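You operate a simulated robot arm through the tools that you are given. There is no shell and no other tool.

You are at the controls of a simulated robot arm. One attempt, no reset.

## Task
Switch the bath off, dial back to 30, move the teal cup to the purple mat and close the lid.
Fine: switch OFF first; leave the other cups; leave the drain switch and the teal button. Set down upright: what you pick out.

The check looks at the end state, three seconds after you hand in, the way a careful person would. Anything else that was tipped, shoved, dropped, spilled or broken makes it a failure. A push-on lid holds only when it is set on centred and level and pressed home; a screw cap is set on level and turned clockwise until tight.

## Robot
A 7-joint arm with a two-finger gripper, fixed in place. Base frame: the origin is on the floor under the middle of its stand, x ahead of it, y to its left, z up; the work surface is at about z = 0.872. Lengths are in m, angles in rad, forces in N, time in s.
With the tool pointing down near the work surface it reaches from about 0.34 to 0.72 m from the base axis. Its first joint turns from -1.152 to 1.152 rad. Payload 2.45 kg.
The tool frame sits at the grasp point between the pads (the TCP): z along the fingers, y along the line on which they close. The tips reach 0.026 m beyond it. The gripper opens to 0.096 m; its body begins 0.069 m behind the TCP.
Orientation is that of the tool frame in the base frame, as a unit quaternion [w, x, y, z]. With the fingers straight down and closing along the base's y, the tool's x points along the base's -x, its y along +y and its z along -z.

## Interface
- The arm moves only by the tool apply_moves. Its argument "commands" is a list of rows, each a list of 3 entries, a list of its own where there are three numbers: the shift along the tool's x, y, z in m, then the turn, a rotation vector about the tool's x, y, z in rad, then the gripper command, from -1 (shut) to 1 (fully open), values between in proportion. In form: [[[x, y, z], [rx, ry, rz], fingers], ...]. A call has 1 to 20 rows; each row shifts and turns the commanded pose from where the row before left it, along the tool's axes as they then stand. Each row takes 0.2 s and may step no farther than 0.05 m and 0.15 rad from the row before; otherwise, or with a gripper value out of range, the whole call is refused. Where a pose cannot be reached the arm comes as near as it can. A force on the tool above 90 N (or 10 N above the force at the start of the call, whichever is more), or a blocked arm, ends the call early, and 0.2 s more pass. Each finger travels about 0.05 m/s and halts on what it meets, pressing with about 22 N; the grip force reading is that of the motor and also rises with nothing between the fingers. The clock runs only during rows and for 0.2 s after the last one: add rows that do not move to give the fingers time. The reply holds the time, the measured pose of the TCP, the force on the tool along the base axes, the opening and the grip force, in the units named above and with some noise, with the torque about the TCP (base axes, N m) and any sound that the robot's microphone picked up.
- Cameras (640 x 400 px; columns grow to the right, rows downward): "scene" is fixed at [0.1852, -0.3933, 1.4374]; the picture's right is [0.59, -0.81, 0.00], its down [-0.47, -0.34, -0.82] and it looks along [0.66, 0.48, -0.58] (base axes); focal length 291 px, centre (320, 200). "wrist" rides on the gripper at [0.082, 0.003, -0.098] in the tool frame; the picture's right is [-0.04, 1.00, 0.00], its down [-0.73, -0.03, -0.68] and it looks along [-0.68, -0.03, 0.73] (tool axes); focal length 256 px, centre (320, 200). There is no depth. A picture from a camera that has moved, and an enlarged one, comes with that camera's place and axes in the base frame and with its lens. The place of the scene camera against the robot may be out by one fixed shift of up to 0.025 m in any direction.
- get_image(camera): a new picture of that camera. The clock stands still meanwhile.
- inspect(camera, box): a new picture of the part [left, top, right, bottom] of that camera's present view, enlarged. The clock stands still meanwhile.
- finish_job(): hands the job in; it is judged then, once.

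Places have to be worked out from the pictures, the camera data and where the tool is seen. Open the gripper and draw the arm clear of the work before you hand the job in, unless the task says otherwise.

The tools are called after "Call:" as name(argument=value, ...) on one line, values as JSON. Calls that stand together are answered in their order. apply_moves: Moves the arm, as the interface text tells. Its arguments: {"type":"object","properties":{"commands":{"type":"array"}},"required":["commands"]} The other tools are called the same way: get_image (camera) takes a picture; inspect (camera, box) takes an enlarged picture of a part of a camera's view; finish_job () hands the job in.

At the start:

```text
time_s: 0.0
ee_pos: [0.492, -0.0423, 1.1957]
tool_rot: [0.0, 0.0, 1.0, 0.0]
ft_force: [0.2, 0.0, 0.8]
moment: [0.01, 0.01, -0.01]
opening: 0.0961
gripper_force: 0.0
```

scene: 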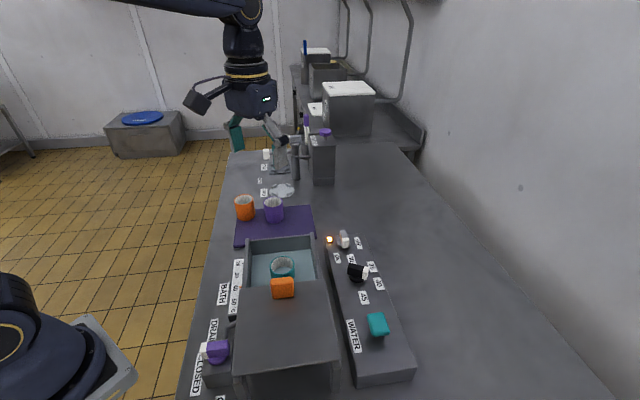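
wrist: 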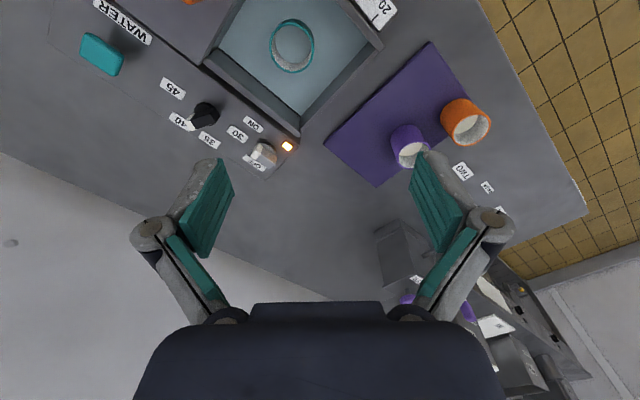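

I start by looking closely at the bath, the panel and the mat in both cameras.

Call:
inspect(camera="scene", box=[180, 220, 440, 400])

Call:
inspect(camera="wrist", box=[60, 0, 320, 180])

Call:
inspect(camera="scene", box=[310, 220, 430, 390])

Call:
inspect(camera="scene", box=[220, 120, 350, 250])

```text
2.22 times, centred on (310, 310) of scene
camera zoom: at [0.1852, -0.3933, 1.4374], right [0.59, -0.81, 0.0], down [-0.47, -0.34, -0.82], along [0.66, 0.48, -0.58], focal length 647 px, centre (342, -44)
```

zoom: 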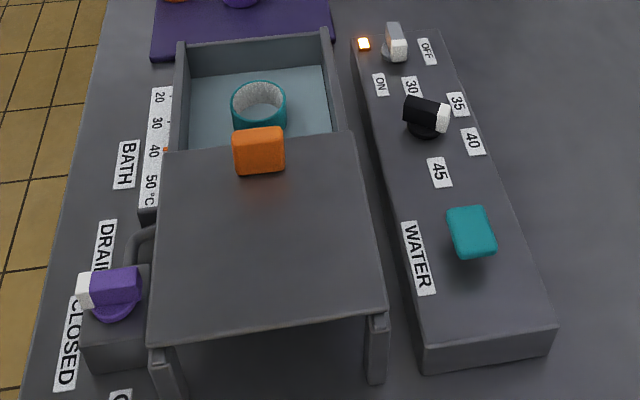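

```text
2.22 times, centred on (190, 90) of wrist
camera zoom: at [0.4091, -0.0402, 1.2943], right [0.04, 1.0, 0.0], down [0.73, -0.03, 0.68], along [0.68, -0.03, -0.73], focal length 569 px, centre (609, 444)
```

zoom: 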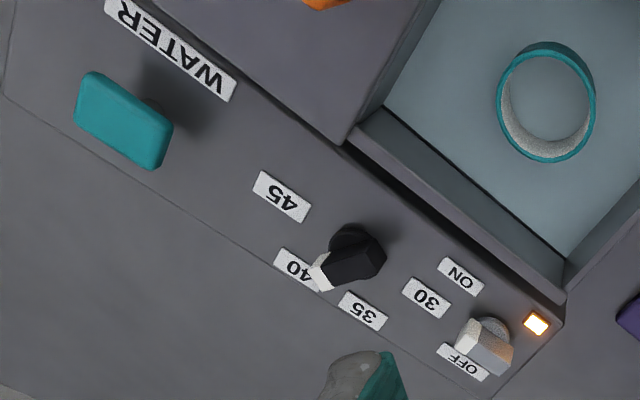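

```text
2.35 times, centred on (370, 305) of scene
camera zoom: at [0.1852, -0.3933, 1.4374], right [0.59, -0.81, 0.0], down [-0.47, -0.34, -0.82], along [0.66, 0.48, -0.58], focal length 685 px, centre (202, -47)
```

zoom: 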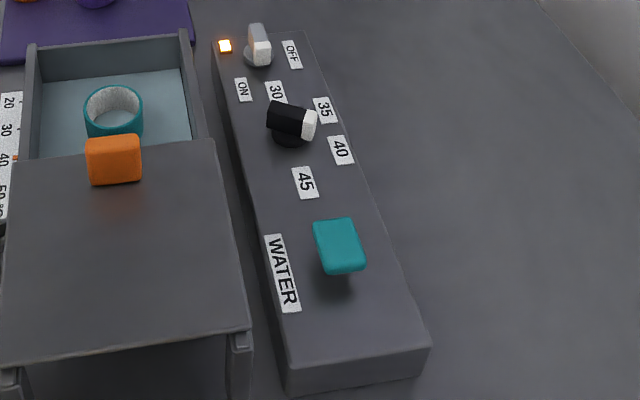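

```text
3.08 times, centred on (285, 185) of scene
camera zoom: at [0.1852, -0.3933, 1.4374], right [0.59, -0.81, 0.0], down [-0.47, -0.34, -0.82], along [0.66, 0.48, -0.58], focal length 896 px, centre (428, 246)
```

zoom: 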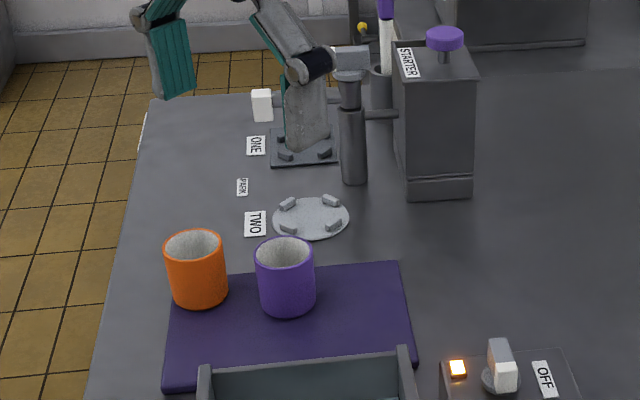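

The switch LED is lit and the black dial points near 40. The teal cup is in the bath and the lid looks pushed back toward the near end. I judge the switch at about (0.64, -0.14) and the dial at about (0.57, -0.225), so I move the wrist camera closer to the panel for a better look.

Call:
apply_moves(commands=[[[-0.0213, -0.0197, 0.0227], [0, 0, 0], 1], [[-0.0213, -0.0197, 0.0227], [0, 0, 0], 1], [[-0.0213, -0.0197, 0.0227], [0, 0, 0], 1], [[-0.0213, -0.0197, 0.0227], [0, 0, 0], 1], [[-0.0213, -0.0197, 0.0227], [0, 0, 0], 1], [[-0.0213, -0.0197, 0.0227], [0, 0, 0], 1]])

Call:
get_image(camera="wrist")

Call:
get_image(camera="scene")

```text
time_s: 1.4
ee_pos: [0.6217, -0.1608, 1.0591]
tool_rot: [-0.001, 0.001, 1.0, 0.0]
ft_force: [0.4, -0.6, -0.1]
moment: [0.03, 0.05, 0.01]
opening: 0.096
gripper_force: 0.1
```

```text
taken
camera wrist: at [0.5377, -0.1579, 1.158], right [0.04, 1.0, 0.0], down [0.73, -0.03, 0.68], along [0.68, -0.03, -0.73], focal length 256 px, centre (320, 200)
```

wrist: 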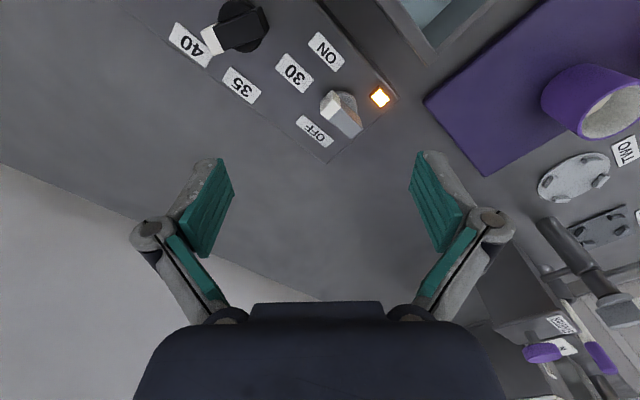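

```text
taken
```

scene: 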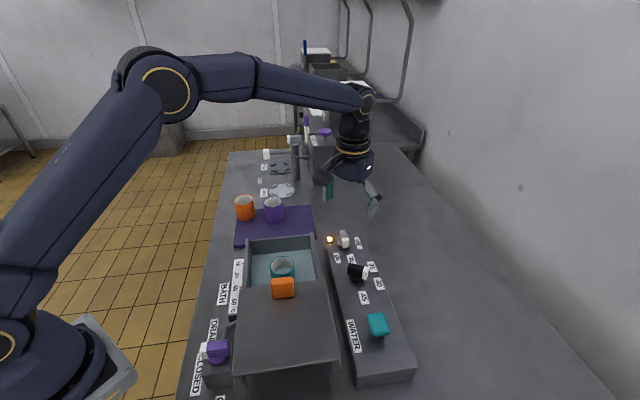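

The tool hovers beyond the panel; I zoom in on the switch and dial in the wrist view.

Call:
inspect(camera="wrist", box=[270, 20, 420, 170])

Call:
inspect(camera="scene", box=[315, 220, 385, 310])

```text
2.67 times, centred on (345, 95) of wrist
camera zoom: at [0.5377, -0.1579, 1.158], right [0.04, 1.0, 0.0], down [0.73, -0.03, 0.68], along [0.68, -0.03, -0.73], focal length 683 px, centre (253, 480)
```

zoom: 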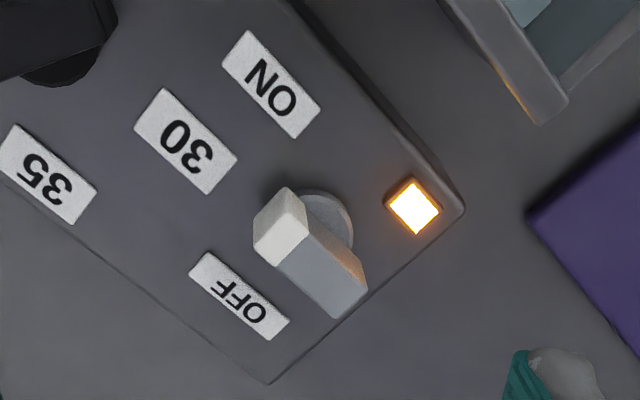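

```text
4.44 times, centred on (350, 265) of scene
camera zoom: at [0.1853, -0.3933, 1.4374], right [0.59, -0.81, 0.0], down [-0.47, -0.34, -0.82], along [0.66, 0.48, -0.58], focal length 1294 px, centre (187, -89)
```

zoom: 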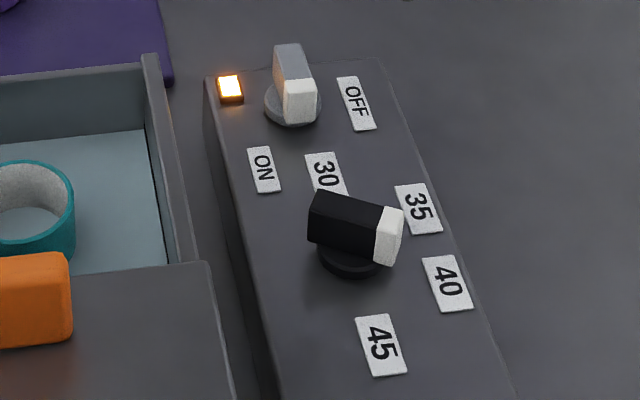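

Both are bar knobs with a white pointer tip; the switch points along the panel toward the dial (heading about -134°) and OFF lies about 90° counter-clockwise (seen from above). I turn the tool in free space to about +46° and look, then test the extra 90° of yaw that the switch turn would need.

Call:
apply_moves(commands=[[[0, 0, 0], [0, 0, -0.134], 1], [[0, 0, 0], [0, 0, -0.134], 1], [[0, 0, 0], [0, 0, -0.134], 1], [[0, 0, 0], [0, 0, -0.134], 1], [[0, 0, 0], [0, 0, -0.134], 1], [[0, 0, 0], [0, 0, -0.134], 1]])

Call:
get_image(camera="wrist")

```text
time_s: 2.8
ee_pos: [0.6199, -0.1623, 1.0596]
tool_rot: [0.001, -0.392, 0.92, 0.001]
ft_force: [0.2, -0.2, 0.1]
moment: [-0.02, -0.03, -0.04]
opening: 0.096
gripper_force: 0.0
```

```text
taken
camera wrist: at [0.5593, -0.2188, 1.1581], right [-0.69, 0.72, 0.0], down [0.53, 0.51, 0.68], along [0.49, 0.47, -0.73], focal length 256 px, centre (320, 200)
```

wrist: 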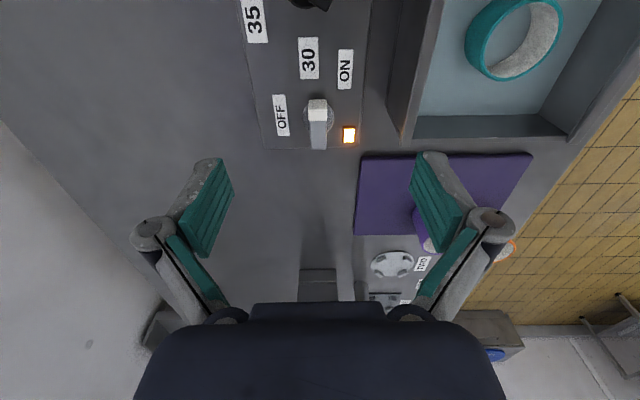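

Yaw of +46° is reached and the view lines up with the panel. I zoom in to measure the switch, labels and dial.

Call:
inspect(camera="wrist", box=[230, 0, 390, 160])

Call:
inspect(camera="wrist", box=[370, 0, 640, 170])

```text
2.50 times, centred on (310, 80) of wrist
camera zoom: at [0.5593, -0.2188, 1.1581], right [-0.69, 0.72, 0.0], down [0.53, 0.51, 0.68], along [0.49, 0.47, -0.73], focal length 640 px, centre (345, 500)
```

zoom: 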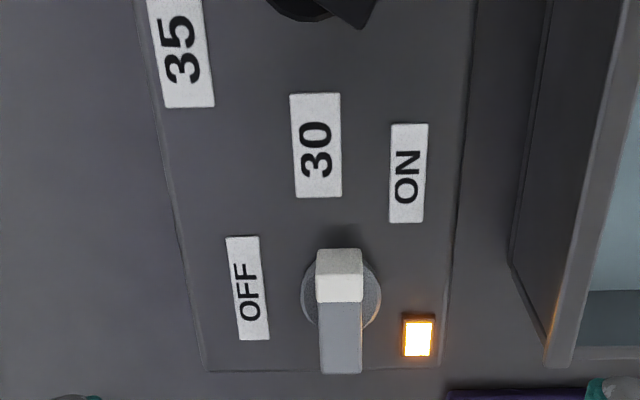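

```text
2.35 times, centred on (505, 85) of wrist
camera zoom: at [0.5593, -0.2188, 1.1581], right [-0.69, 0.72, 0.0], down [0.53, 0.51, 0.68], along [0.49, 0.47, -0.73], focal length 602 px, centre (-115, 471)
```

zoom: 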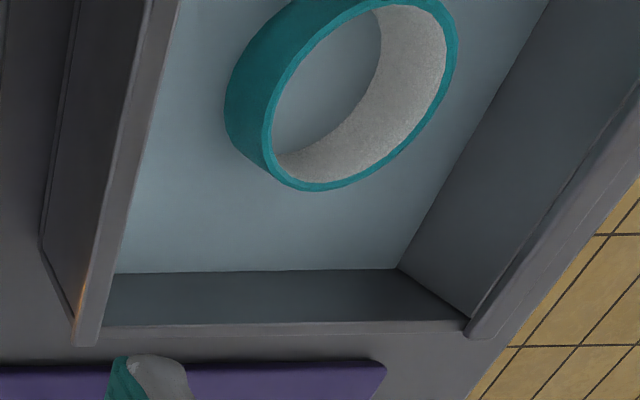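

The switch bar lies along the panel at heading about -135°, so the fixture is rotated 45°. I test that the wrist can turn another 90° to yaw +136°, still in free space.

Call:
apply_moves(commands=[[[0, 0, 0], [0, 0, -0.143], 1], [[0, 0, 0], [0, 0, -0.143], 1], [[0, 0, 0], [0, 0, -0.143], 1], [[0, 0, 0], [0, 0, -0.143], 1], [[0, 0, 0], [0, 0, -0.143], 1], [[0, 0, 0], [0, 0, -0.143], 1], [[0, 0, 0], [0, 0, -0.143], 1], [[0, 0, 0], [0, 0, -0.143], 1], [[0, 0, 0], [0, 0, -0.143], 1], [[0, 0, 0], [0, 0, -0.143], 1], [[0, 0, 0], [0, 0, -0.143], 1], [[0, 0, 0], [0, 0, 0], 1]])

Call:
get_image(camera="wrist")

```text
time_s: 5.4
ee_pos: [0.6201, -0.1609, 1.0594]
tool_rot: [-0.001, 0.928, -0.373, 0.0]
ft_force: [0.8, -0.6, -0.8]
moment: [-0.01, 0.01, -0.01]
opening: 0.0962
gripper_force: 0.1
```

```text
taken
camera wrist: at [0.6752, -0.2208, 1.1581], right [-0.72, -0.69, 0.0], down [-0.51, 0.53, 0.68], along [-0.47, 0.49, -0.73], focal length 256 px, centre (320, 200)
```

wrist: 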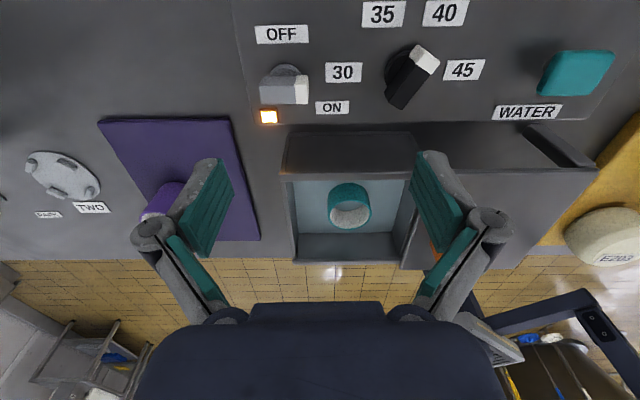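

Yaw +136° is reachable, so the switch can be turned in one grasp. This view also shows the dial ring clearly, so I zoom in on it and on the bath.

Call:
inspect(camera="wrist", box=[235, 0, 395, 140])

Call:
inspect(camera="wrist", box=[320, 0, 520, 140])

Call:
inspect(camera="wrist", box=[250, 100, 610, 290])

```text
2.86 times, centred on (315, 70) of wrist
camera zoom: at [0.6752, -0.2208, 1.1581], right [-0.72, -0.69, 0.0], down [-0.51, 0.53, 0.68], along [-0.47, 0.49, -0.73], focal length 731 px, centre (334, 571)
```

zoom: 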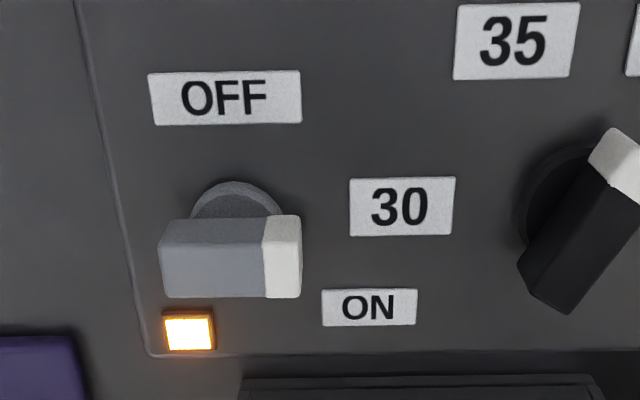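

```text
2.86 times, centred on (420, 70) of wrist
camera zoom: at [0.6752, -0.2208, 1.1581], right [-0.72, -0.69, 0.0], down [-0.51, 0.53, 0.68], along [-0.47, 0.49, -0.73], focal length 731 px, centre (34, 571)
```

zoom: 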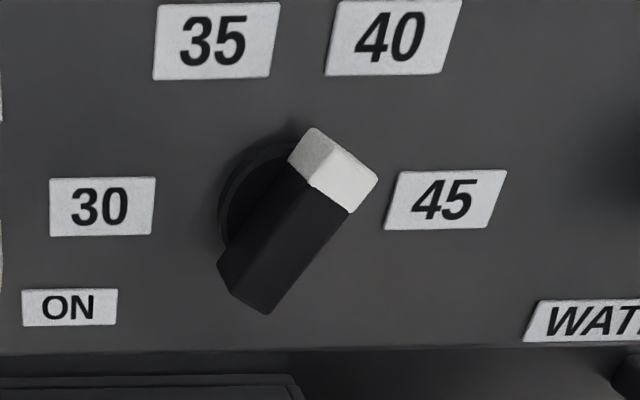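

```text
1.78 times, centred on (430, 195) of wrist
camera zoom: at [0.6752, -0.2208, 1.1581], right [-0.72, -0.69, 0.0], down [-0.51, 0.53, 0.68], along [-0.47, 0.49, -0.73], focal length 455 px, centre (124, 209)
```

zoom: 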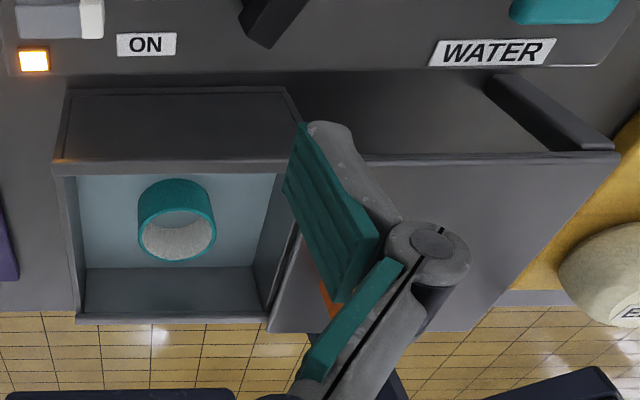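

The panel top is at z ≈ 0.909. The switch hub is at about (0.642, -0.139) with its bar top near 0.938, and the dial hub is at about (0.570, -0.221) with 30/35/40/45 at headings 45/-15/-75/-135°. I turn back to yaw 45° and hover over the switch with the fingers partly closed.

Call:
apply_moves(commands=[[[0, 0, 0], [0, 0, 0.1447], 0.17], [[0, 0, 0], [0, 0, 0.1447], 0.17], [[0, 0, 0], [0, 0, 0.1447], 0.17], [[0, 0, 0], [0, 0, 0.1447], 0.17], [[0, 0, 0], [0, 0, 0.1447], 0.17], [[0, 0, 0], [0, 0, 0.1447], 0.17], [[0, 0, 0], [0, 0, 0.1447], 0.17], [[0, 0, 0], [0, 0, 0.1447], 0.17], [[0, 0, 0], [0, 0, 0.1447], 0.17], [[0, 0, 0], [0, 0, 0.1447], 0.17], [[0, 0, 0], [0, 0, 0.1447], 0.17], [[-0.0156, -0.0004, 0.0298], [0, 0, 0], 0.17], [[-0.0156, -0.0004, 0.0298], [0, 0, 0], 0.17], [[0, 0, 0], [0, 0, 0], 0.17]])

Call:
get_image(camera="wrist")

Call:
inspect(camera="wrist", box=[240, 80, 400, 220])

Call:
inspect(camera="scene", box=[300, 150, 420, 290])

```text
time_s: 8.4
ee_pos: [0.6436, -0.1383, 0.9994]
tool_rot: [0.0, -0.382, 0.924, 0.0]
ft_force: [0.3, -0.4, -1.1]
moment: [0.01, 0.0, 0.01]
opening: 0.056
gripper_force: 0.1
```

```text
taken
camera wrist: at [0.5814, -0.194, 1.0985], right [-0.68, 0.74, 0.0], down [0.54, 0.5, 0.68], along [0.5, 0.46, -0.73], focal length 256 px, centre (320, 200)
```

wrist: 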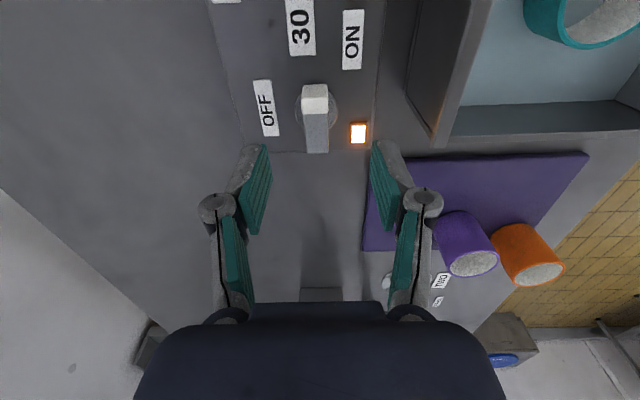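

```text
2.86 times, centred on (320, 150) of wrist
camera zoom: at [0.5814, -0.194, 1.0985], right [-0.68, 0.74, 0.0], down [0.54, 0.5, 0.68], along [0.5, 0.46, -0.73], focal length 731 px, centre (320, 343)
```

zoom: 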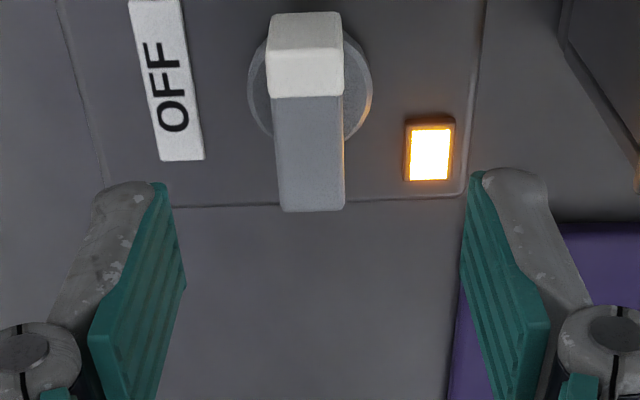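

```text
2.86 times, centred on (360, 220) of scene
camera zoom: at [0.1853, -0.3933, 1.4374], right [0.59, -0.81, 0.0], down [-0.47, -0.34, -0.82], along [0.66, 0.48, -0.58], focal length 832 px, centre (206, 143)
```

zoom: 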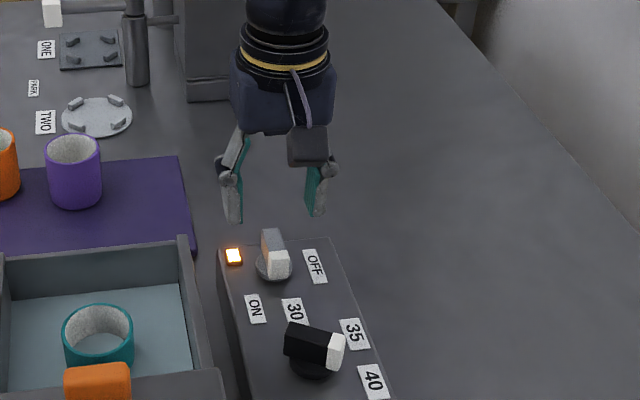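

The bar top appears about 3 mm to the left and 3 mm nearer than the tool axis. I correct for that and descend in steps to TCP z ≈ 0.947, keeping the fingers open.

Call:
apply_moves(commands=[[[0.003, -0.0026, 0.0], [0, 0, 0], 0.17], [[0, 0, 0.018], [0, 0, 0], 0.17], [[0, 0, 0.018], [0, 0, 0], 0.17], [[0, 0, 0.015], [0, 0, 0], 0.17], [[0, 0, 0], [0, 0, 0], 0.17]])

Call:
get_image(camera="wrist")

Call:
inspect(camera="scene", box=[300, 150, 420, 290])

```text
time_s: 9.6
ee_pos: [0.6426, -0.1422, 0.9491]
tool_rot: [-0.001, -0.383, 0.924, 0.0]
ft_force: [-0.4, 0.1, -0.4]
moment: [0.0, 0.02, 0.0]
opening: 0.0562
gripper_force: 0.0
```

```text
taken
camera wrist: at [0.5807, -0.1991, 1.0479], right [-0.68, 0.74, 0.0], down [0.54, 0.5, 0.68], along [0.5, 0.46, -0.73], focal length 256 px, centre (320, 200)
```

wrist: 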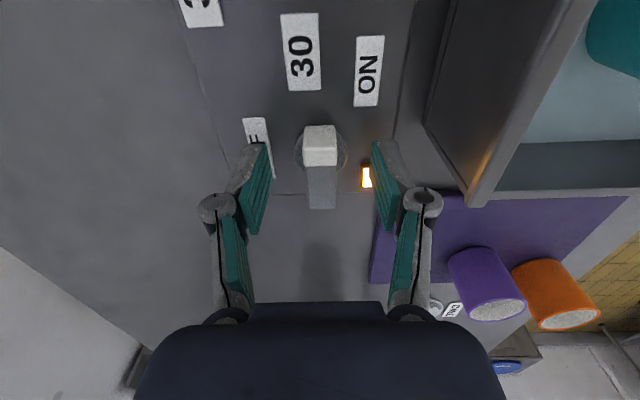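

```text
2.86 times, centred on (360, 220) of scene
camera zoom: at [0.1852, -0.3933, 1.4374], right [0.59, -0.81, 0.0], down [-0.47, -0.34, -0.82], along [0.66, 0.48, -0.58], focal length 832 px, centre (206, 143)
```

zoom: 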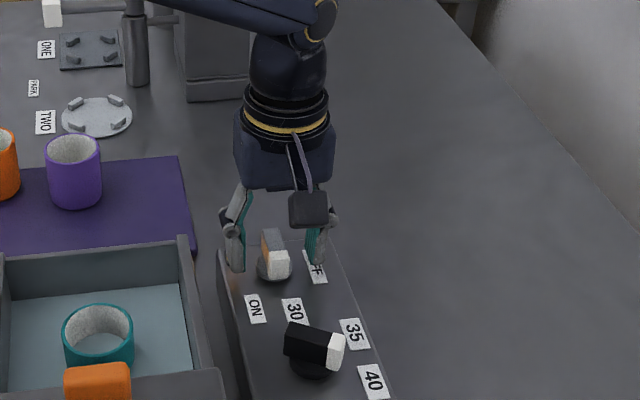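

The bar sits centred between the pads. I lower 3 mm more and close on it.

Call:
apply_moves(commands=[[[0, 0, 0.003], [0, 0, 0], 0.17], [[0, 0, 0], [0, 0, 0], -1], [[0, 0, 0], [0, 0, 0], -1], [[0, 0, 0], [0, 0, 0], -1], [[0, 0, 0], [0, 0, 0], -1]])

Call:
get_image(camera="wrist")

```text
time_s: 10.8
ee_pos: [0.6424, -0.1423, 0.9475]
tool_rot: [0.001, -0.383, 0.924, 0.001]
ft_force: [-4.7, 4.4, 12.1]
moment: [0.1, 0.18, 0.01]
opening: 0.016
gripper_force: 41.3
```

```text
taken
camera wrist: at [0.5805, -0.1987, 1.0458], right [-0.68, 0.73, 0.0], down [0.54, 0.5, 0.68], along [0.5, 0.46, -0.73], focal length 256 px, centre (320, 200)
```

wrist: 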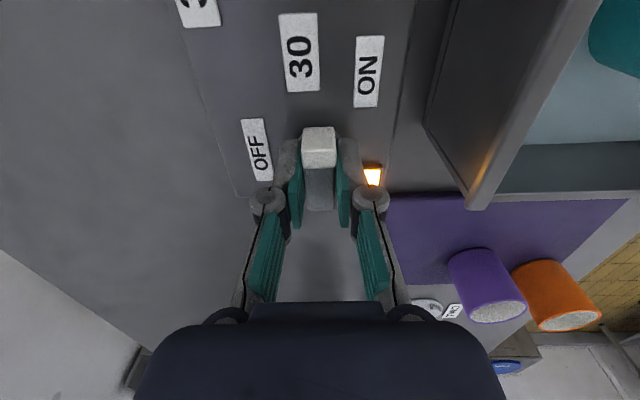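

The bar is gripped (opening 0.016) with a slight 12 N push from below, so I ease up 1.5 mm. Then I turn the switch +90° counter-clockwise, toward OFF.

Call:
apply_moves(commands=[[[0, 0, -0.0015], [0, 0, 0], -1], [[0, 0, 0], [0, 0, -0.1309], -1], [[0, 0, 0], [0, 0, -0.1309], -1], [[0, 0, 0], [0, 0, -0.1309], -1], [[0, 0, 0], [0, 0, -0.1309], -1]])

Call:
get_image(camera="wrist")

```text
time_s: 12.0
ee_pos: [0.6429, -0.1435, 0.9481]
tool_rot: [0.001, -0.609, 0.793, 0.0]
ft_force: [-1.2, 9.9, -0.7]
moment: [-0.77, 0.21, 0.02]
opening: 0.016
gripper_force: 41.8
```

```text
taken
camera wrist: at [0.6171, -0.2217, 1.0458], right [-0.96, 0.29, 0.0], down [0.22, 0.7, 0.68], along [0.2, 0.65, -0.73], focal length 256 px, centre (320, 200)
```

wrist: 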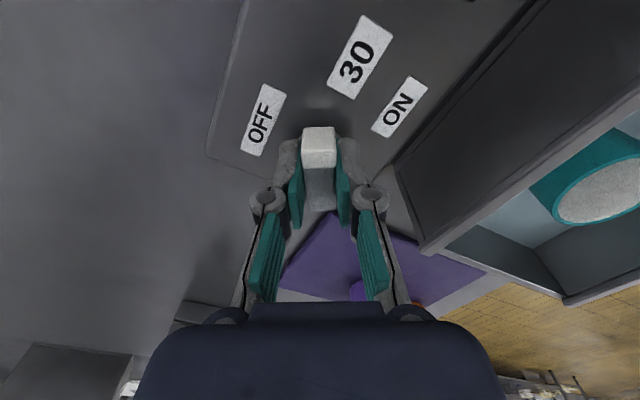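

The knob turns with the gripper and the forces stay small. I continue the remaining 60°.

Call:
apply_moves(commands=[[[0, 0, 0], [0, 0, -0.1309], -1], [[0, 0, 0], [0, 0, -0.1309], -1], [[0, 0, 0], [0, 0, -0.1309], -1], [[0, 0, 0], [0, 0, -0.1309], -1], [[0, 0, 0], [0, 0, -0.1309], -1], [[0, 0, 0], [0, 0, -0.1309], -1], [[0, 0, 0], [0, 0, -0.1309], -1], [[0, 0, 0], [0, 0, -0.1309], -1], [[0, 0, 0], [0, 0, 0], -1]])

Call:
get_image(camera="wrist")

Call:
inspect(camera="scene", box=[300, 150, 420, 290])

```text
time_s: 14.0
ee_pos: [0.6448, -0.1427, 0.9467]
tool_rot: [0.0, 0.924, -0.382, 0.002]
ft_force: [27.3, 8.6, -16.5]
moment: [0.58, -0.2, -0.1]
opening: 0.0157
gripper_force: 41.7
```

```text
taken
camera wrist: at [0.6976, -0.2033, 1.0461], right [-0.73, -0.68, 0.0], down [-0.5, 0.54, 0.68], along [-0.46, 0.5, -0.74], focal length 256 px, centre (320, 200)
```

wrist: 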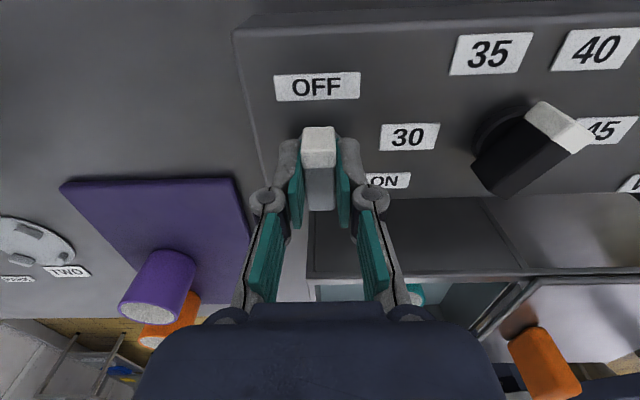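

```text
2.86 times, centred on (360, 220) of scene
camera zoom: at [0.1863, -0.3932, 1.4373], right [0.59, -0.81, 0.0], down [-0.47, -0.34, -0.82], along [0.66, 0.48, -0.58], focal length 832 px, centre (206, 143)
```

zoom: 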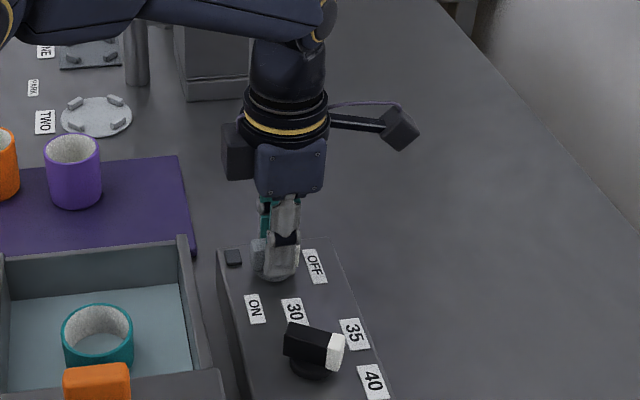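

The LED has gone out and the knob now points to OFF. I open the fingers and lift straight up.

Call:
apply_moves(commands=[[[0, 0, 0], [0, 0, 0], 0.1], [[0, 0, 0], [0, 0, 0], 0.1], [[0, 0, 0], [0, 0, 0], 0.1], [[0, 0, -0.02], [0, 0, 0], 0.1], [[0, 0, -0.035], [0, 0, 0], 0.1], [[0, 0, -0.035], [0, 0, 0], 0.1], [[0, 0, 0], [0, 0, 0], 0.1]])

Call:
get_image(camera="wrist")

Call:
inspect(camera="scene", box=[300, 200, 420, 310])

```text
time_s: 15.6
ee_pos: [0.6445, -0.144, 1.0403]
tool_rot: [0.0, 0.924, -0.382, 0.0]
ft_force: [-0.8, -0.3, 0.4]
moment: [-0.01, -0.02, 0.0]
opening: 0.0528
gripper_force: 0.0
```

```text
taken
camera wrist: at [0.6972, -0.2045, 1.1381], right [-0.74, -0.68, 0.0], down [-0.5, 0.54, 0.68], along [-0.46, 0.5, -0.73], focal length 256 px, centre (320, 200)
```

wrist: 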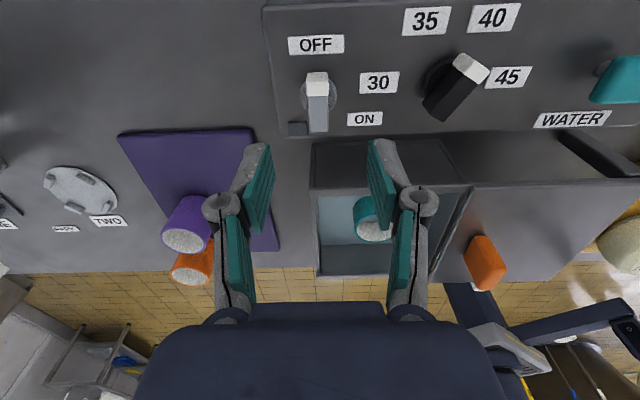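

```text
3.64 times, centred on (360, 255) of scene
camera zoom: at [0.1852, -0.3933, 1.4374], right [0.59, -0.81, 0.0], down [-0.47, -0.34, -0.82], along [0.66, 0.48, -0.58], focal length 1058 px, centre (174, 0)
```

zoom: 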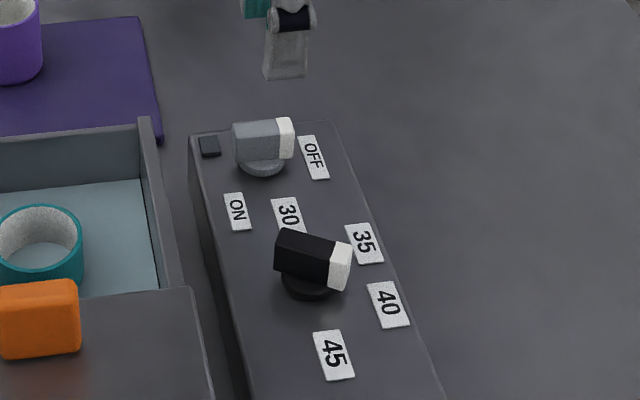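

The switch is OFF and the lamp is dark. Now I look at the dial before approaching it.

Call:
inspect(camera="wrist", box=[340, 0, 560, 140])

```text
2.86 times, centred on (450, 70) of wrist
camera zoom: at [0.6972, -0.2045, 1.1381], right [-0.74, -0.68, 0.0], down [-0.5, 0.54, 0.68], along [-0.46, 0.5, -0.73], focal length 731 px, centre (-51, 571)
```

zoom: 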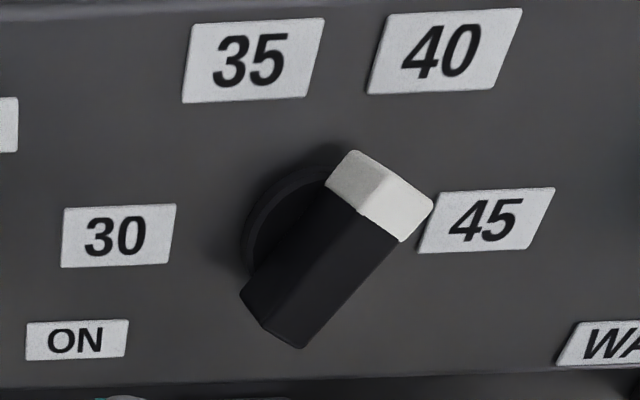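

The dial still points to 40. I rotate the tool from yaw 135° back to -75° so the pads straddle the dial bar, first in place above the panel.

Call:
apply_moves(commands=[[[0, 0, 0], [0, 0, 0.1466], 0.17], [[0, 0, 0], [0, 0, 0.1466], 0.17], [[0, 0, 0], [0, 0, 0.1466], 0.17], [[0, 0, 0], [0, 0, 0.1466], 0.17], [[0, 0, 0], [0, 0, 0.1466], 0.17], [[0, 0, 0], [0, 0, 0.1466], 0.17], [[0, 0, 0], [0, 0, 0.1466], 0.17], [[0, 0, 0], [0, 0, 0.1466], 0.17], [[0, 0, 0], [0, 0, 0.1466], 0.17], [[0, 0, 0], [0, 0, 0.1466], 0.17], [[0, 0, 0], [0, 0, 0.1466], 0.17], [[0, 0, 0], [0, 0, 0.1466], 0.17], [[0, 0, 0], [0, 0, 0.1466], 0.17], [[0, 0, 0], [0, 0, 0.1466], 0.17], [[0, 0, 0], [0, 0, 0.1466], 0.17], [[0, 0, 0], [0, 0, 0.1466], 0.17], [[0, 0, 0], [0, 0, 0.1466], 0.17], [[0, 0, 0], [0, 0, 0.1466], 0.17], [[0, 0, 0], [0, 0, 0.1466], 0.17], [[0, 0, 0], [0, 0, 0.1466], 0.17]])

Call:
apply_moves(commands=[[[0, 0, 0], [0, 0, 0.1466], 0.25], [[0, 0, 0], [0, 0, 0.1466], 0.25], [[0, 0, 0], [0, 0, 0.1466], 0.25], [[0, 0, 0], [0, 0, 0.1466], 0.25], [[0, 0, 0], [0, 0, 0.1466], 0.25], [[-0.0181, -0.0309, 0.0067], [0, 0, 0], 0.25], [[-0.0181, -0.0309, 0.0067], [0, 0, 0], 0.25], [[-0.0181, -0.0309, 0.0067], [0, 0, 0], 0.25], [[0, 0, 0], [0, 0, 0], 0.25]])

Call:
get_image(camera="wrist")

Call:
inspect(camera="wrist", box=[240, 60, 400, 200])

```text
time_s: 19.8
ee_pos: [0.6421, -0.1435, 1.0369]
tool_rot: [0.0, 0.286, 0.958, 0.0]
ft_force: [0.1, 0.0, 0.3]
moment: [-0.03, 0.03, 0.0]
opening: 0.0563
gripper_force: 0.0
```

```text
time_s: 21.8
ee_pos: [0.5671, -0.2195, 1.0188]
tool_rot: [0.0, 0.609, 0.793, 0.001]
ft_force: [-0.5, 1.8, 0.5]
moment: [0.01, 0.0, -0.02]
opening: 0.06
gripper_force: 0.1
```

```text
taken
camera wrist: at [0.5475, -0.1413, 1.1168], right [0.98, 0.22, 0.0], down [0.16, -0.72, 0.68], along [0.15, -0.66, -0.73], focal length 256 px, centre (320, 200)
```

wrist: 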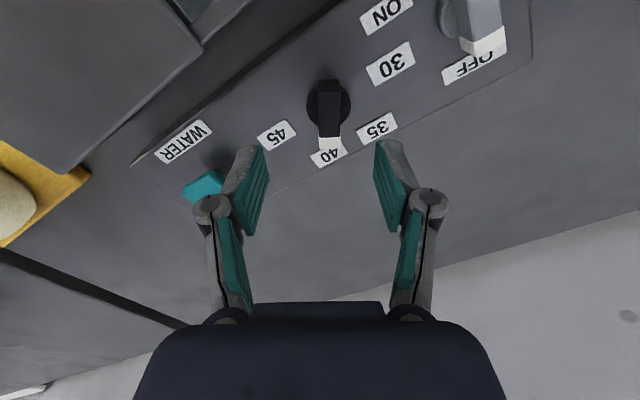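

```text
2.86 times, centred on (320, 130) of wrist
camera zoom: at [0.5475, -0.1413, 1.1168], right [0.98, 0.22, 0.0], down [0.16, -0.72, 0.68], along [0.15, -0.66, -0.73], focal length 731 px, centre (320, 400)
```

zoom: 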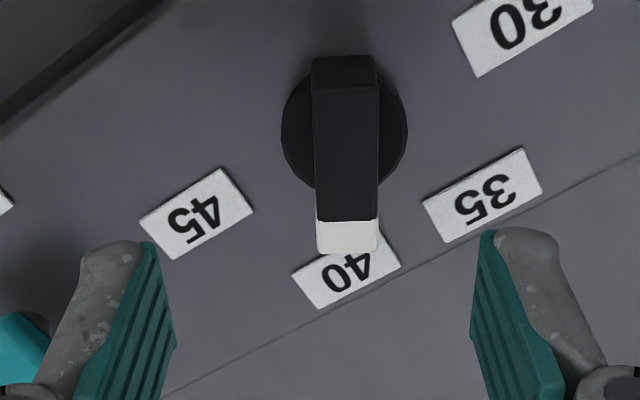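

The dial bar is well aligned in yaw but lies about 7 mm toward the tool's +y. I correct that and descend partway, then check again.

Call:
apply_moves(commands=[[[-0.002, 0.0067, 0.0], [0, 0, 0], 0.25], [[0, 0, 0.022], [0, 0, 0], 0.25], [[0, 0, 0.022], [0, 0, 0], 0.25], [[0, 0, 0.02], [0, 0, 0], 0.25], [[0, 0, 0], [0, 0, 0], 0.25]])

Call:
inspect(camera="wrist", box=[220, 90, 420, 250])

Call:
inspect(camera="scene", box=[280, 180, 440, 340])

```text
time_s: 23.0
ee_pos: [0.5742, -0.2206, 0.9533]
tool_rot: [0.001, 0.608, 0.794, 0.0]
ft_force: [0.4, -0.1, -0.1]
moment: [0.01, 0.01, -0.02]
opening: 0.06
gripper_force: 0.1
```

```text
2.50 times, centred on (320, 170) of wrist
camera zoom: at [0.5545, -0.1417, 1.0522], right [0.98, 0.22, 0.0], down [0.16, -0.72, 0.68], along [0.15, -0.66, -0.73], focal length 640 px, centre (320, 275)
```

zoom: 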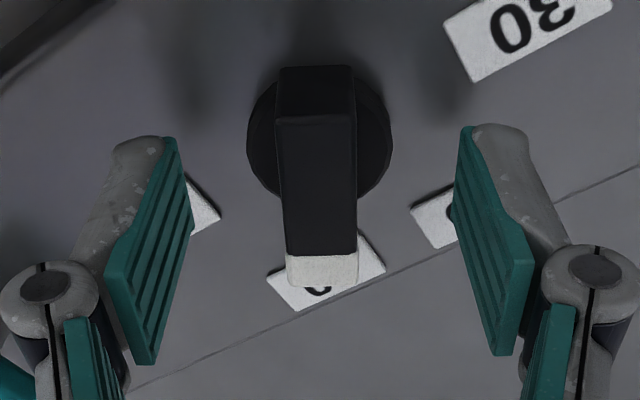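

```text
2.50 times, centred on (360, 260) of scene
camera zoom: at [0.1852, -0.3933, 1.4374], right [0.59, -0.81, 0.0], down [-0.47, -0.34, -0.82], along [0.66, 0.48, -0.58], focal length 728 px, centre (220, 50)
```

zoom: 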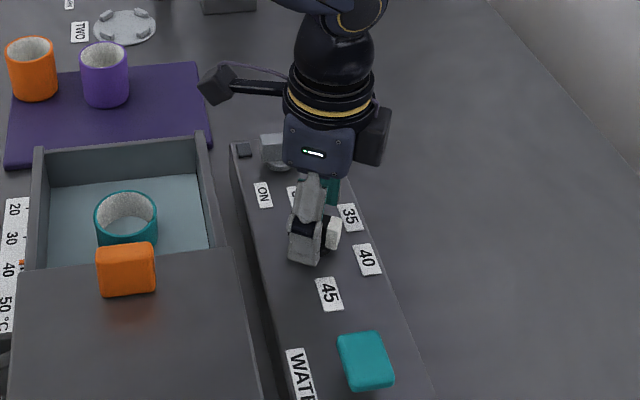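

The dial bar is centred between the pads. I lower 6 mm more and close on it.

Call:
apply_moves(commands=[[[0, 0, 0.006], [0, 0, 0], 0.25], [[0, 0, 0], [0, 0, 0], -1], [[0, 0, 0], [0, 0, 0], -1], [[0, 0, 0], [0, 0, 0], -1], [[0, 0, 0], [0, 0, 0], -1], [[0, 0, 0], [0, 0, 0], -1]])

```text
time_s: 24.4
ee_pos: [0.574, -0.222, 0.9471]
tool_rot: [0.0, 0.609, 0.793, 0.0]
ft_force: [-2.0, 0.5, -0.1]
moment: [-0.1, 0.07, 0.0]
opening: 0.016
gripper_force: 42.3
```

Good grip with almost no side force. I turn counter-clockwise 120° in all (40 → 35 → 30); first part now.

Call:
apply_moves(commands=[[[0, 0, 0], [0, 0, -0.1309], -1], [[0, 0, 0], [0, 0, -0.1309], -1], [[0, 0, 0], [0, 0, -0.1309], -1], [[0, 0, 0], [0, 0, -0.1309], -1], [[0, 0, 0], [0, 0, -0.1309], -1], [[0, 0, 0], [0, 0, -0.1309], -1], [[0, 0, 0], [0, 0, -0.1309], -1], [[0, 0, 0], [0, 0, -0.1309], -1]])

Call:
get_image(camera="wrist")

```text
time_s: 26.2
ee_pos: [0.573, -0.2213, 0.9479]
tool_rot: [0.001, 0.13, 0.991, 0.001]
ft_force: [-8.3, -2.6, 9.0]
moment: [-0.09, -0.07, 0.01]
opening: 0.0156
gripper_force: 41.4
```

```text
taken
camera wrist: at [0.4942, -0.1971, 1.0461], right [0.3, 0.96, 0.0], down [0.7, -0.22, 0.68], along [0.65, -0.2, -0.73], focal length 256 px, centre (320, 200)
```

wrist: 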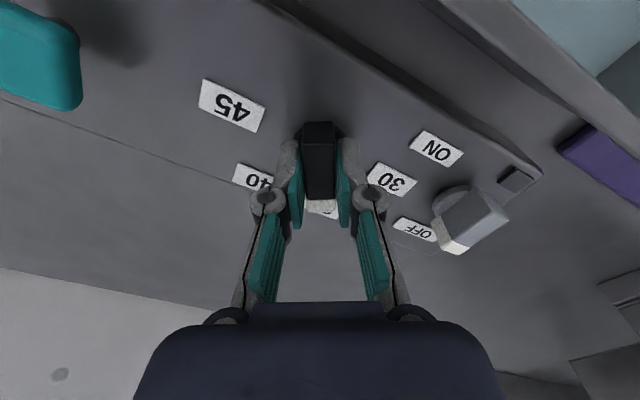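

It passes 35 smoothly. I turn the last 60° to 30.

Call:
apply_moves(commands=[[[0, 0, 0], [0, 0, -0.1309], -1], [[0, 0, 0], [0, 0, -0.1309], -1], [[0, 0, 0], [0, 0, -0.1309], -1], [[0, 0, 0], [0, 0, -0.1309], -1], [[0, 0, 0], [0, 0, -0.1309], -1], [[0, 0, 0], [0, 0, -0.1309], -1], [[0, 0, 0], [0, 0, -0.1309], -1], [[0, 0, 0], [0, 0, -0.1309], -1], [[0, 0, 0], [0, 0, 0], -1]])

Call:
get_image(camera="wrist")

Call:
inspect(camera="scene", box=[300, 180, 440, 340])

```text
time_s: 28.2
ee_pos: [0.5754, -0.2222, 0.9476]
tool_rot: [0.0, -0.384, 0.923, 0.0]
ft_force: [-7.4, -4.8, 8.7]
moment: [-0.03, 0.14, -0.08]
opening: 0.0157
gripper_force: 41.8
```

```text
taken
camera wrist: at [0.5124, -0.2768, 1.0462], right [-0.68, 0.73, 0.0], down [0.54, 0.5, 0.68], along [0.5, 0.46, -0.73], focal length 256 px, centre (320, 200)
```

wrist: 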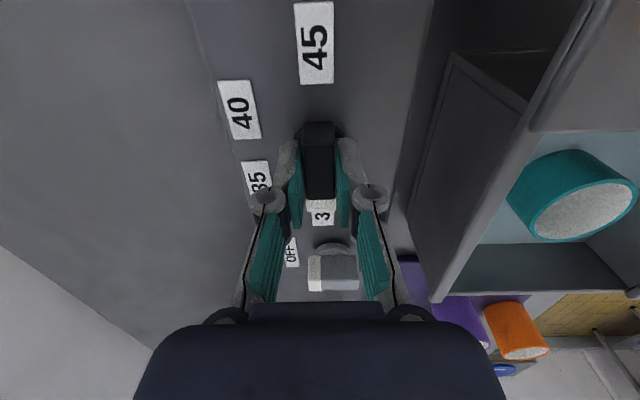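

```text
2.50 times, centred on (370, 260) of scene
camera zoom: at [0.1849, -0.3934, 1.4374], right [0.59, -0.81, 0.0], down [-0.46, -0.34, -0.82], along [0.66, 0.48, -0.58], focal length 728 px, centre (195, 50)
```

zoom: 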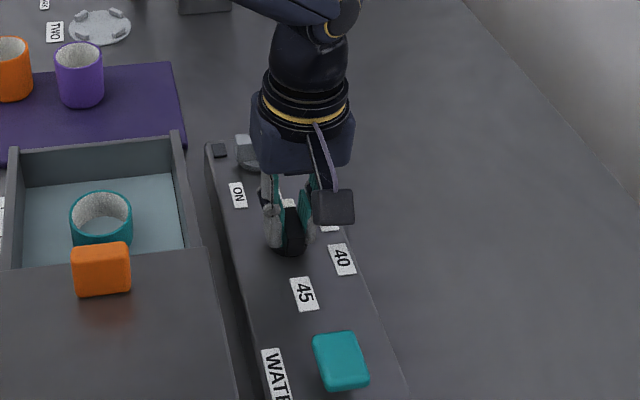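

The dial points at 30. I open the fingers and lift clear.

Call:
apply_moves(commands=[[[0, 0, 0], [0, 0, 0], 0.1], [[0, 0, 0], [0, 0, 0], 0.1], [[0, 0, 0], [0, 0, 0], 0.1], [[0, 0, -0.02], [0, 0, 0], 0.1], [[0, 0, -0.04], [0, 0, 0], 0.1], [[0, 0, -0.045], [0, 0, 0], 0.1], [[0, 0, -0.045], [0, 0, 0], 0.1], [[0, 0, 0], [0, 0, 0], 0.1]])

Call:
get_image(camera="wrist")

Call:
inspect(camera="scene", box=[180, 180, 440, 400])

Call:
inspect(camera="wrist", box=[200, 20, 420, 180])

```text
time_s: 30.0
ee_pos: [0.5754, -0.2211, 1.0976]
tool_rot: [0.001, -0.383, 0.924, 0.0]
ft_force: [0.5, 0.3, 0.1]
moment: [0.0, -0.05, 0.05]
opening: 0.0528
gripper_force: 0.0
```

```text
taken
camera wrist: at [0.5133, -0.2765, 1.1964], right [-0.68, 0.74, 0.0], down [0.54, 0.5, 0.68], along [0.5, 0.46, -0.73], focal length 256 px, centre (320, 200)
```

wrist: 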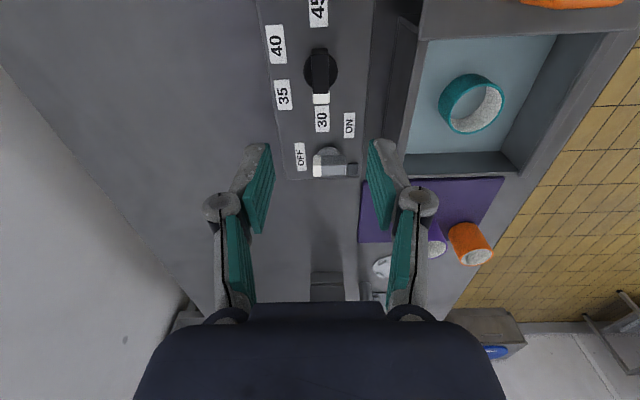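

```text
1.82 times, centred on (310, 290) of scene
camera zoom: at [0.1852, -0.3933, 1.4374], right [0.59, -0.81, 0.0], down [-0.47, -0.34, -0.82], along [0.66, 0.48, -0.58], focal length 529 px, centre (338, 36)
```

zoom: 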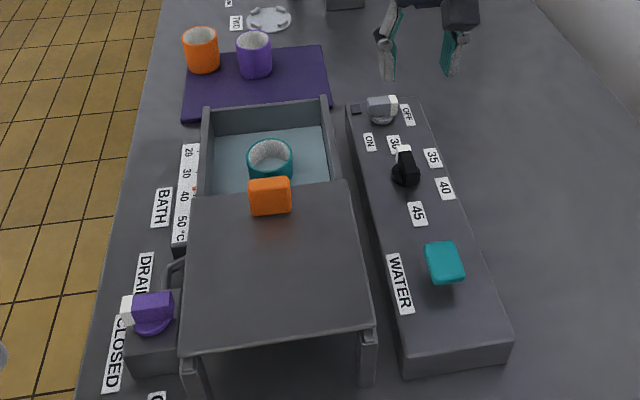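

```text
2.50 times, centred on (310, 100) of wrist
camera zoom: at [0.5133, -0.2765, 1.1964], right [-0.68, 0.74, 0.0], down [0.54, 0.5, 0.68], along [0.5, 0.46, -0.73], focal length 640 px, centre (345, 450)
```

zoom: 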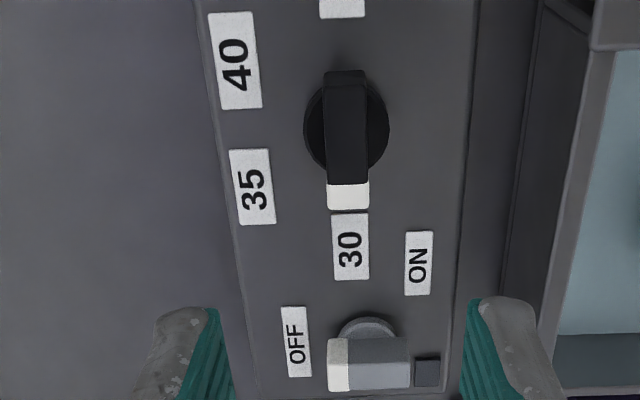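

The dial reads 30 and the switch OFF. Next is the cup, so I move over it at a safe height, at about (0.48, -0.077), to measure the cup, bath walls and lid.

Call:
apply_moves(commands=[[[-0.0086, 0.0423, 0], [0, 0, 0], 1], [[-0.0086, 0.0423, 0], [0, 0, 0], 1], [[-0.0086, 0.0423, 0], [0, 0, 0], 1], [[-0.0086, 0.0423, 0], [0, 0, 0], 1], [[0, 0, 0], [0, 0, 0], 1]])

Call:
get_image(camera="wrist")

Call:
get_image(camera="scene")

```text
time_s: 31.2
ee_pos: [0.4795, -0.0776, 1.0973]
tool_rot: [0.0, -0.382, 0.924, -0.001]
ft_force: [-0.2, -1.0, 0.3]
moment: [-0.02, -0.01, -0.01]
opening: 0.0958
gripper_force: 0.0
```

```text
taken
camera wrist: at [0.4183, -0.1325, 1.1956], right [-0.68, 0.74, 0.0], down [0.54, 0.5, 0.68], along [0.5, 0.46, -0.73], focal length 256 px, centre (320, 200)
```

wrist: 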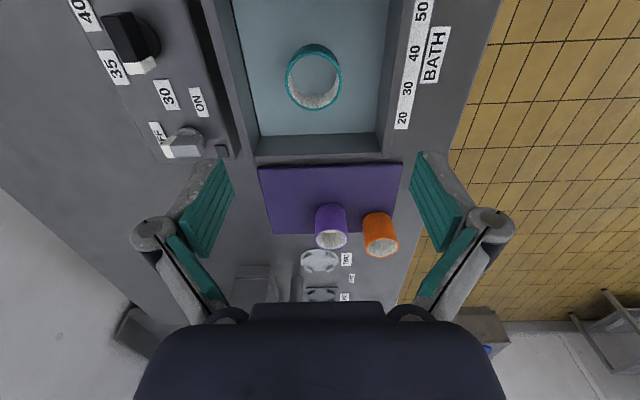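

```text
taken
```

scene: 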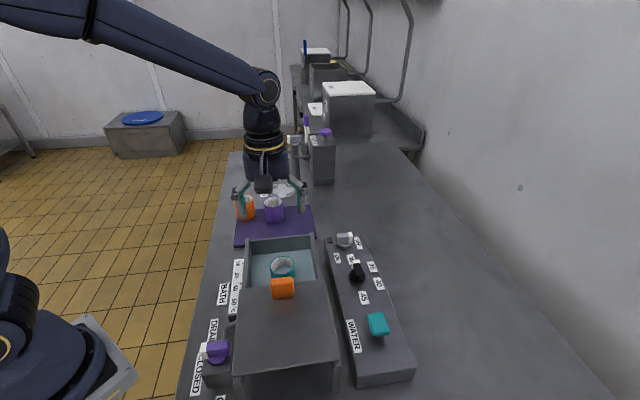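

The cup lies almost under the tool. I zoom in to measure the rim and the bath walls.

Call:
inspect(camera="wrist", box=[210, 0, 430, 170])

Call:
inspect(camera="scene", box=[220, 220, 350, 310])

Call:
inspect(camera="wrist", box=[250, 150, 420, 270])

```text
2.35 times, centred on (320, 85) of wrist
camera zoom: at [0.4183, -0.1325, 1.1956], right [-0.68, 0.74, 0.0], down [0.54, 0.5, 0.68], along [0.5, 0.46, -0.73], focal length 602 px, centre (320, 471)
```

zoom: 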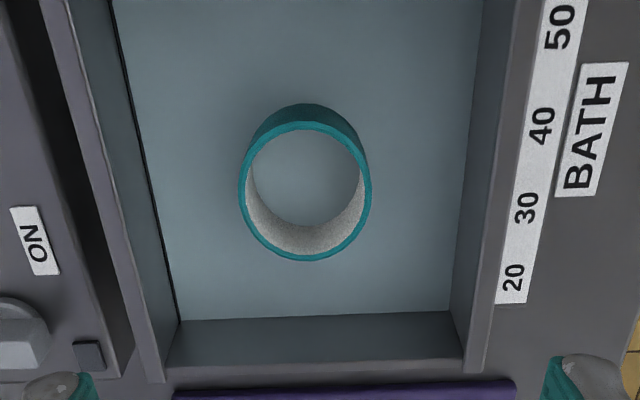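

```text
4.44 times, centred on (285, 265) of scene
camera zoom: at [0.1852, -0.3933, 1.4374], right [0.59, -0.81, 0.0], down [-0.47, -0.34, -0.82], along [0.66, 0.48, -0.58], focal length 1294 px, centre (476, -89)
```

zoom: 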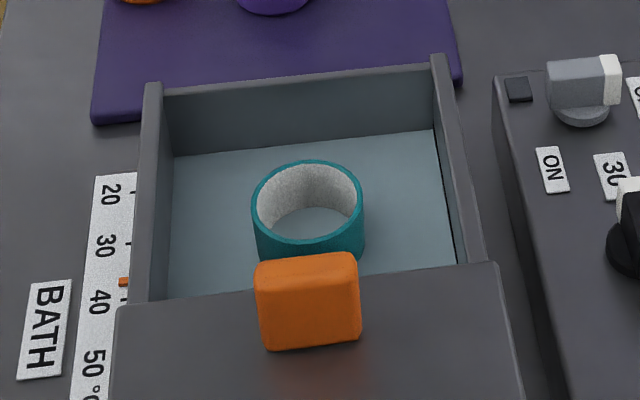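

```text
3.33 times, centred on (335, 210) of wrist
camera zoom: at [0.4183, -0.1325, 1.1956], right [-0.68, 0.74, 0.0], down [0.54, 0.5, 0.68], along [0.5, 0.46, -0.73], focal length 853 px, centre (270, 167)
```

zoom: 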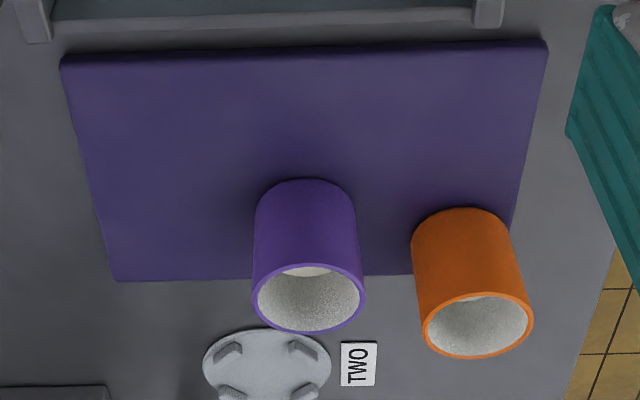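

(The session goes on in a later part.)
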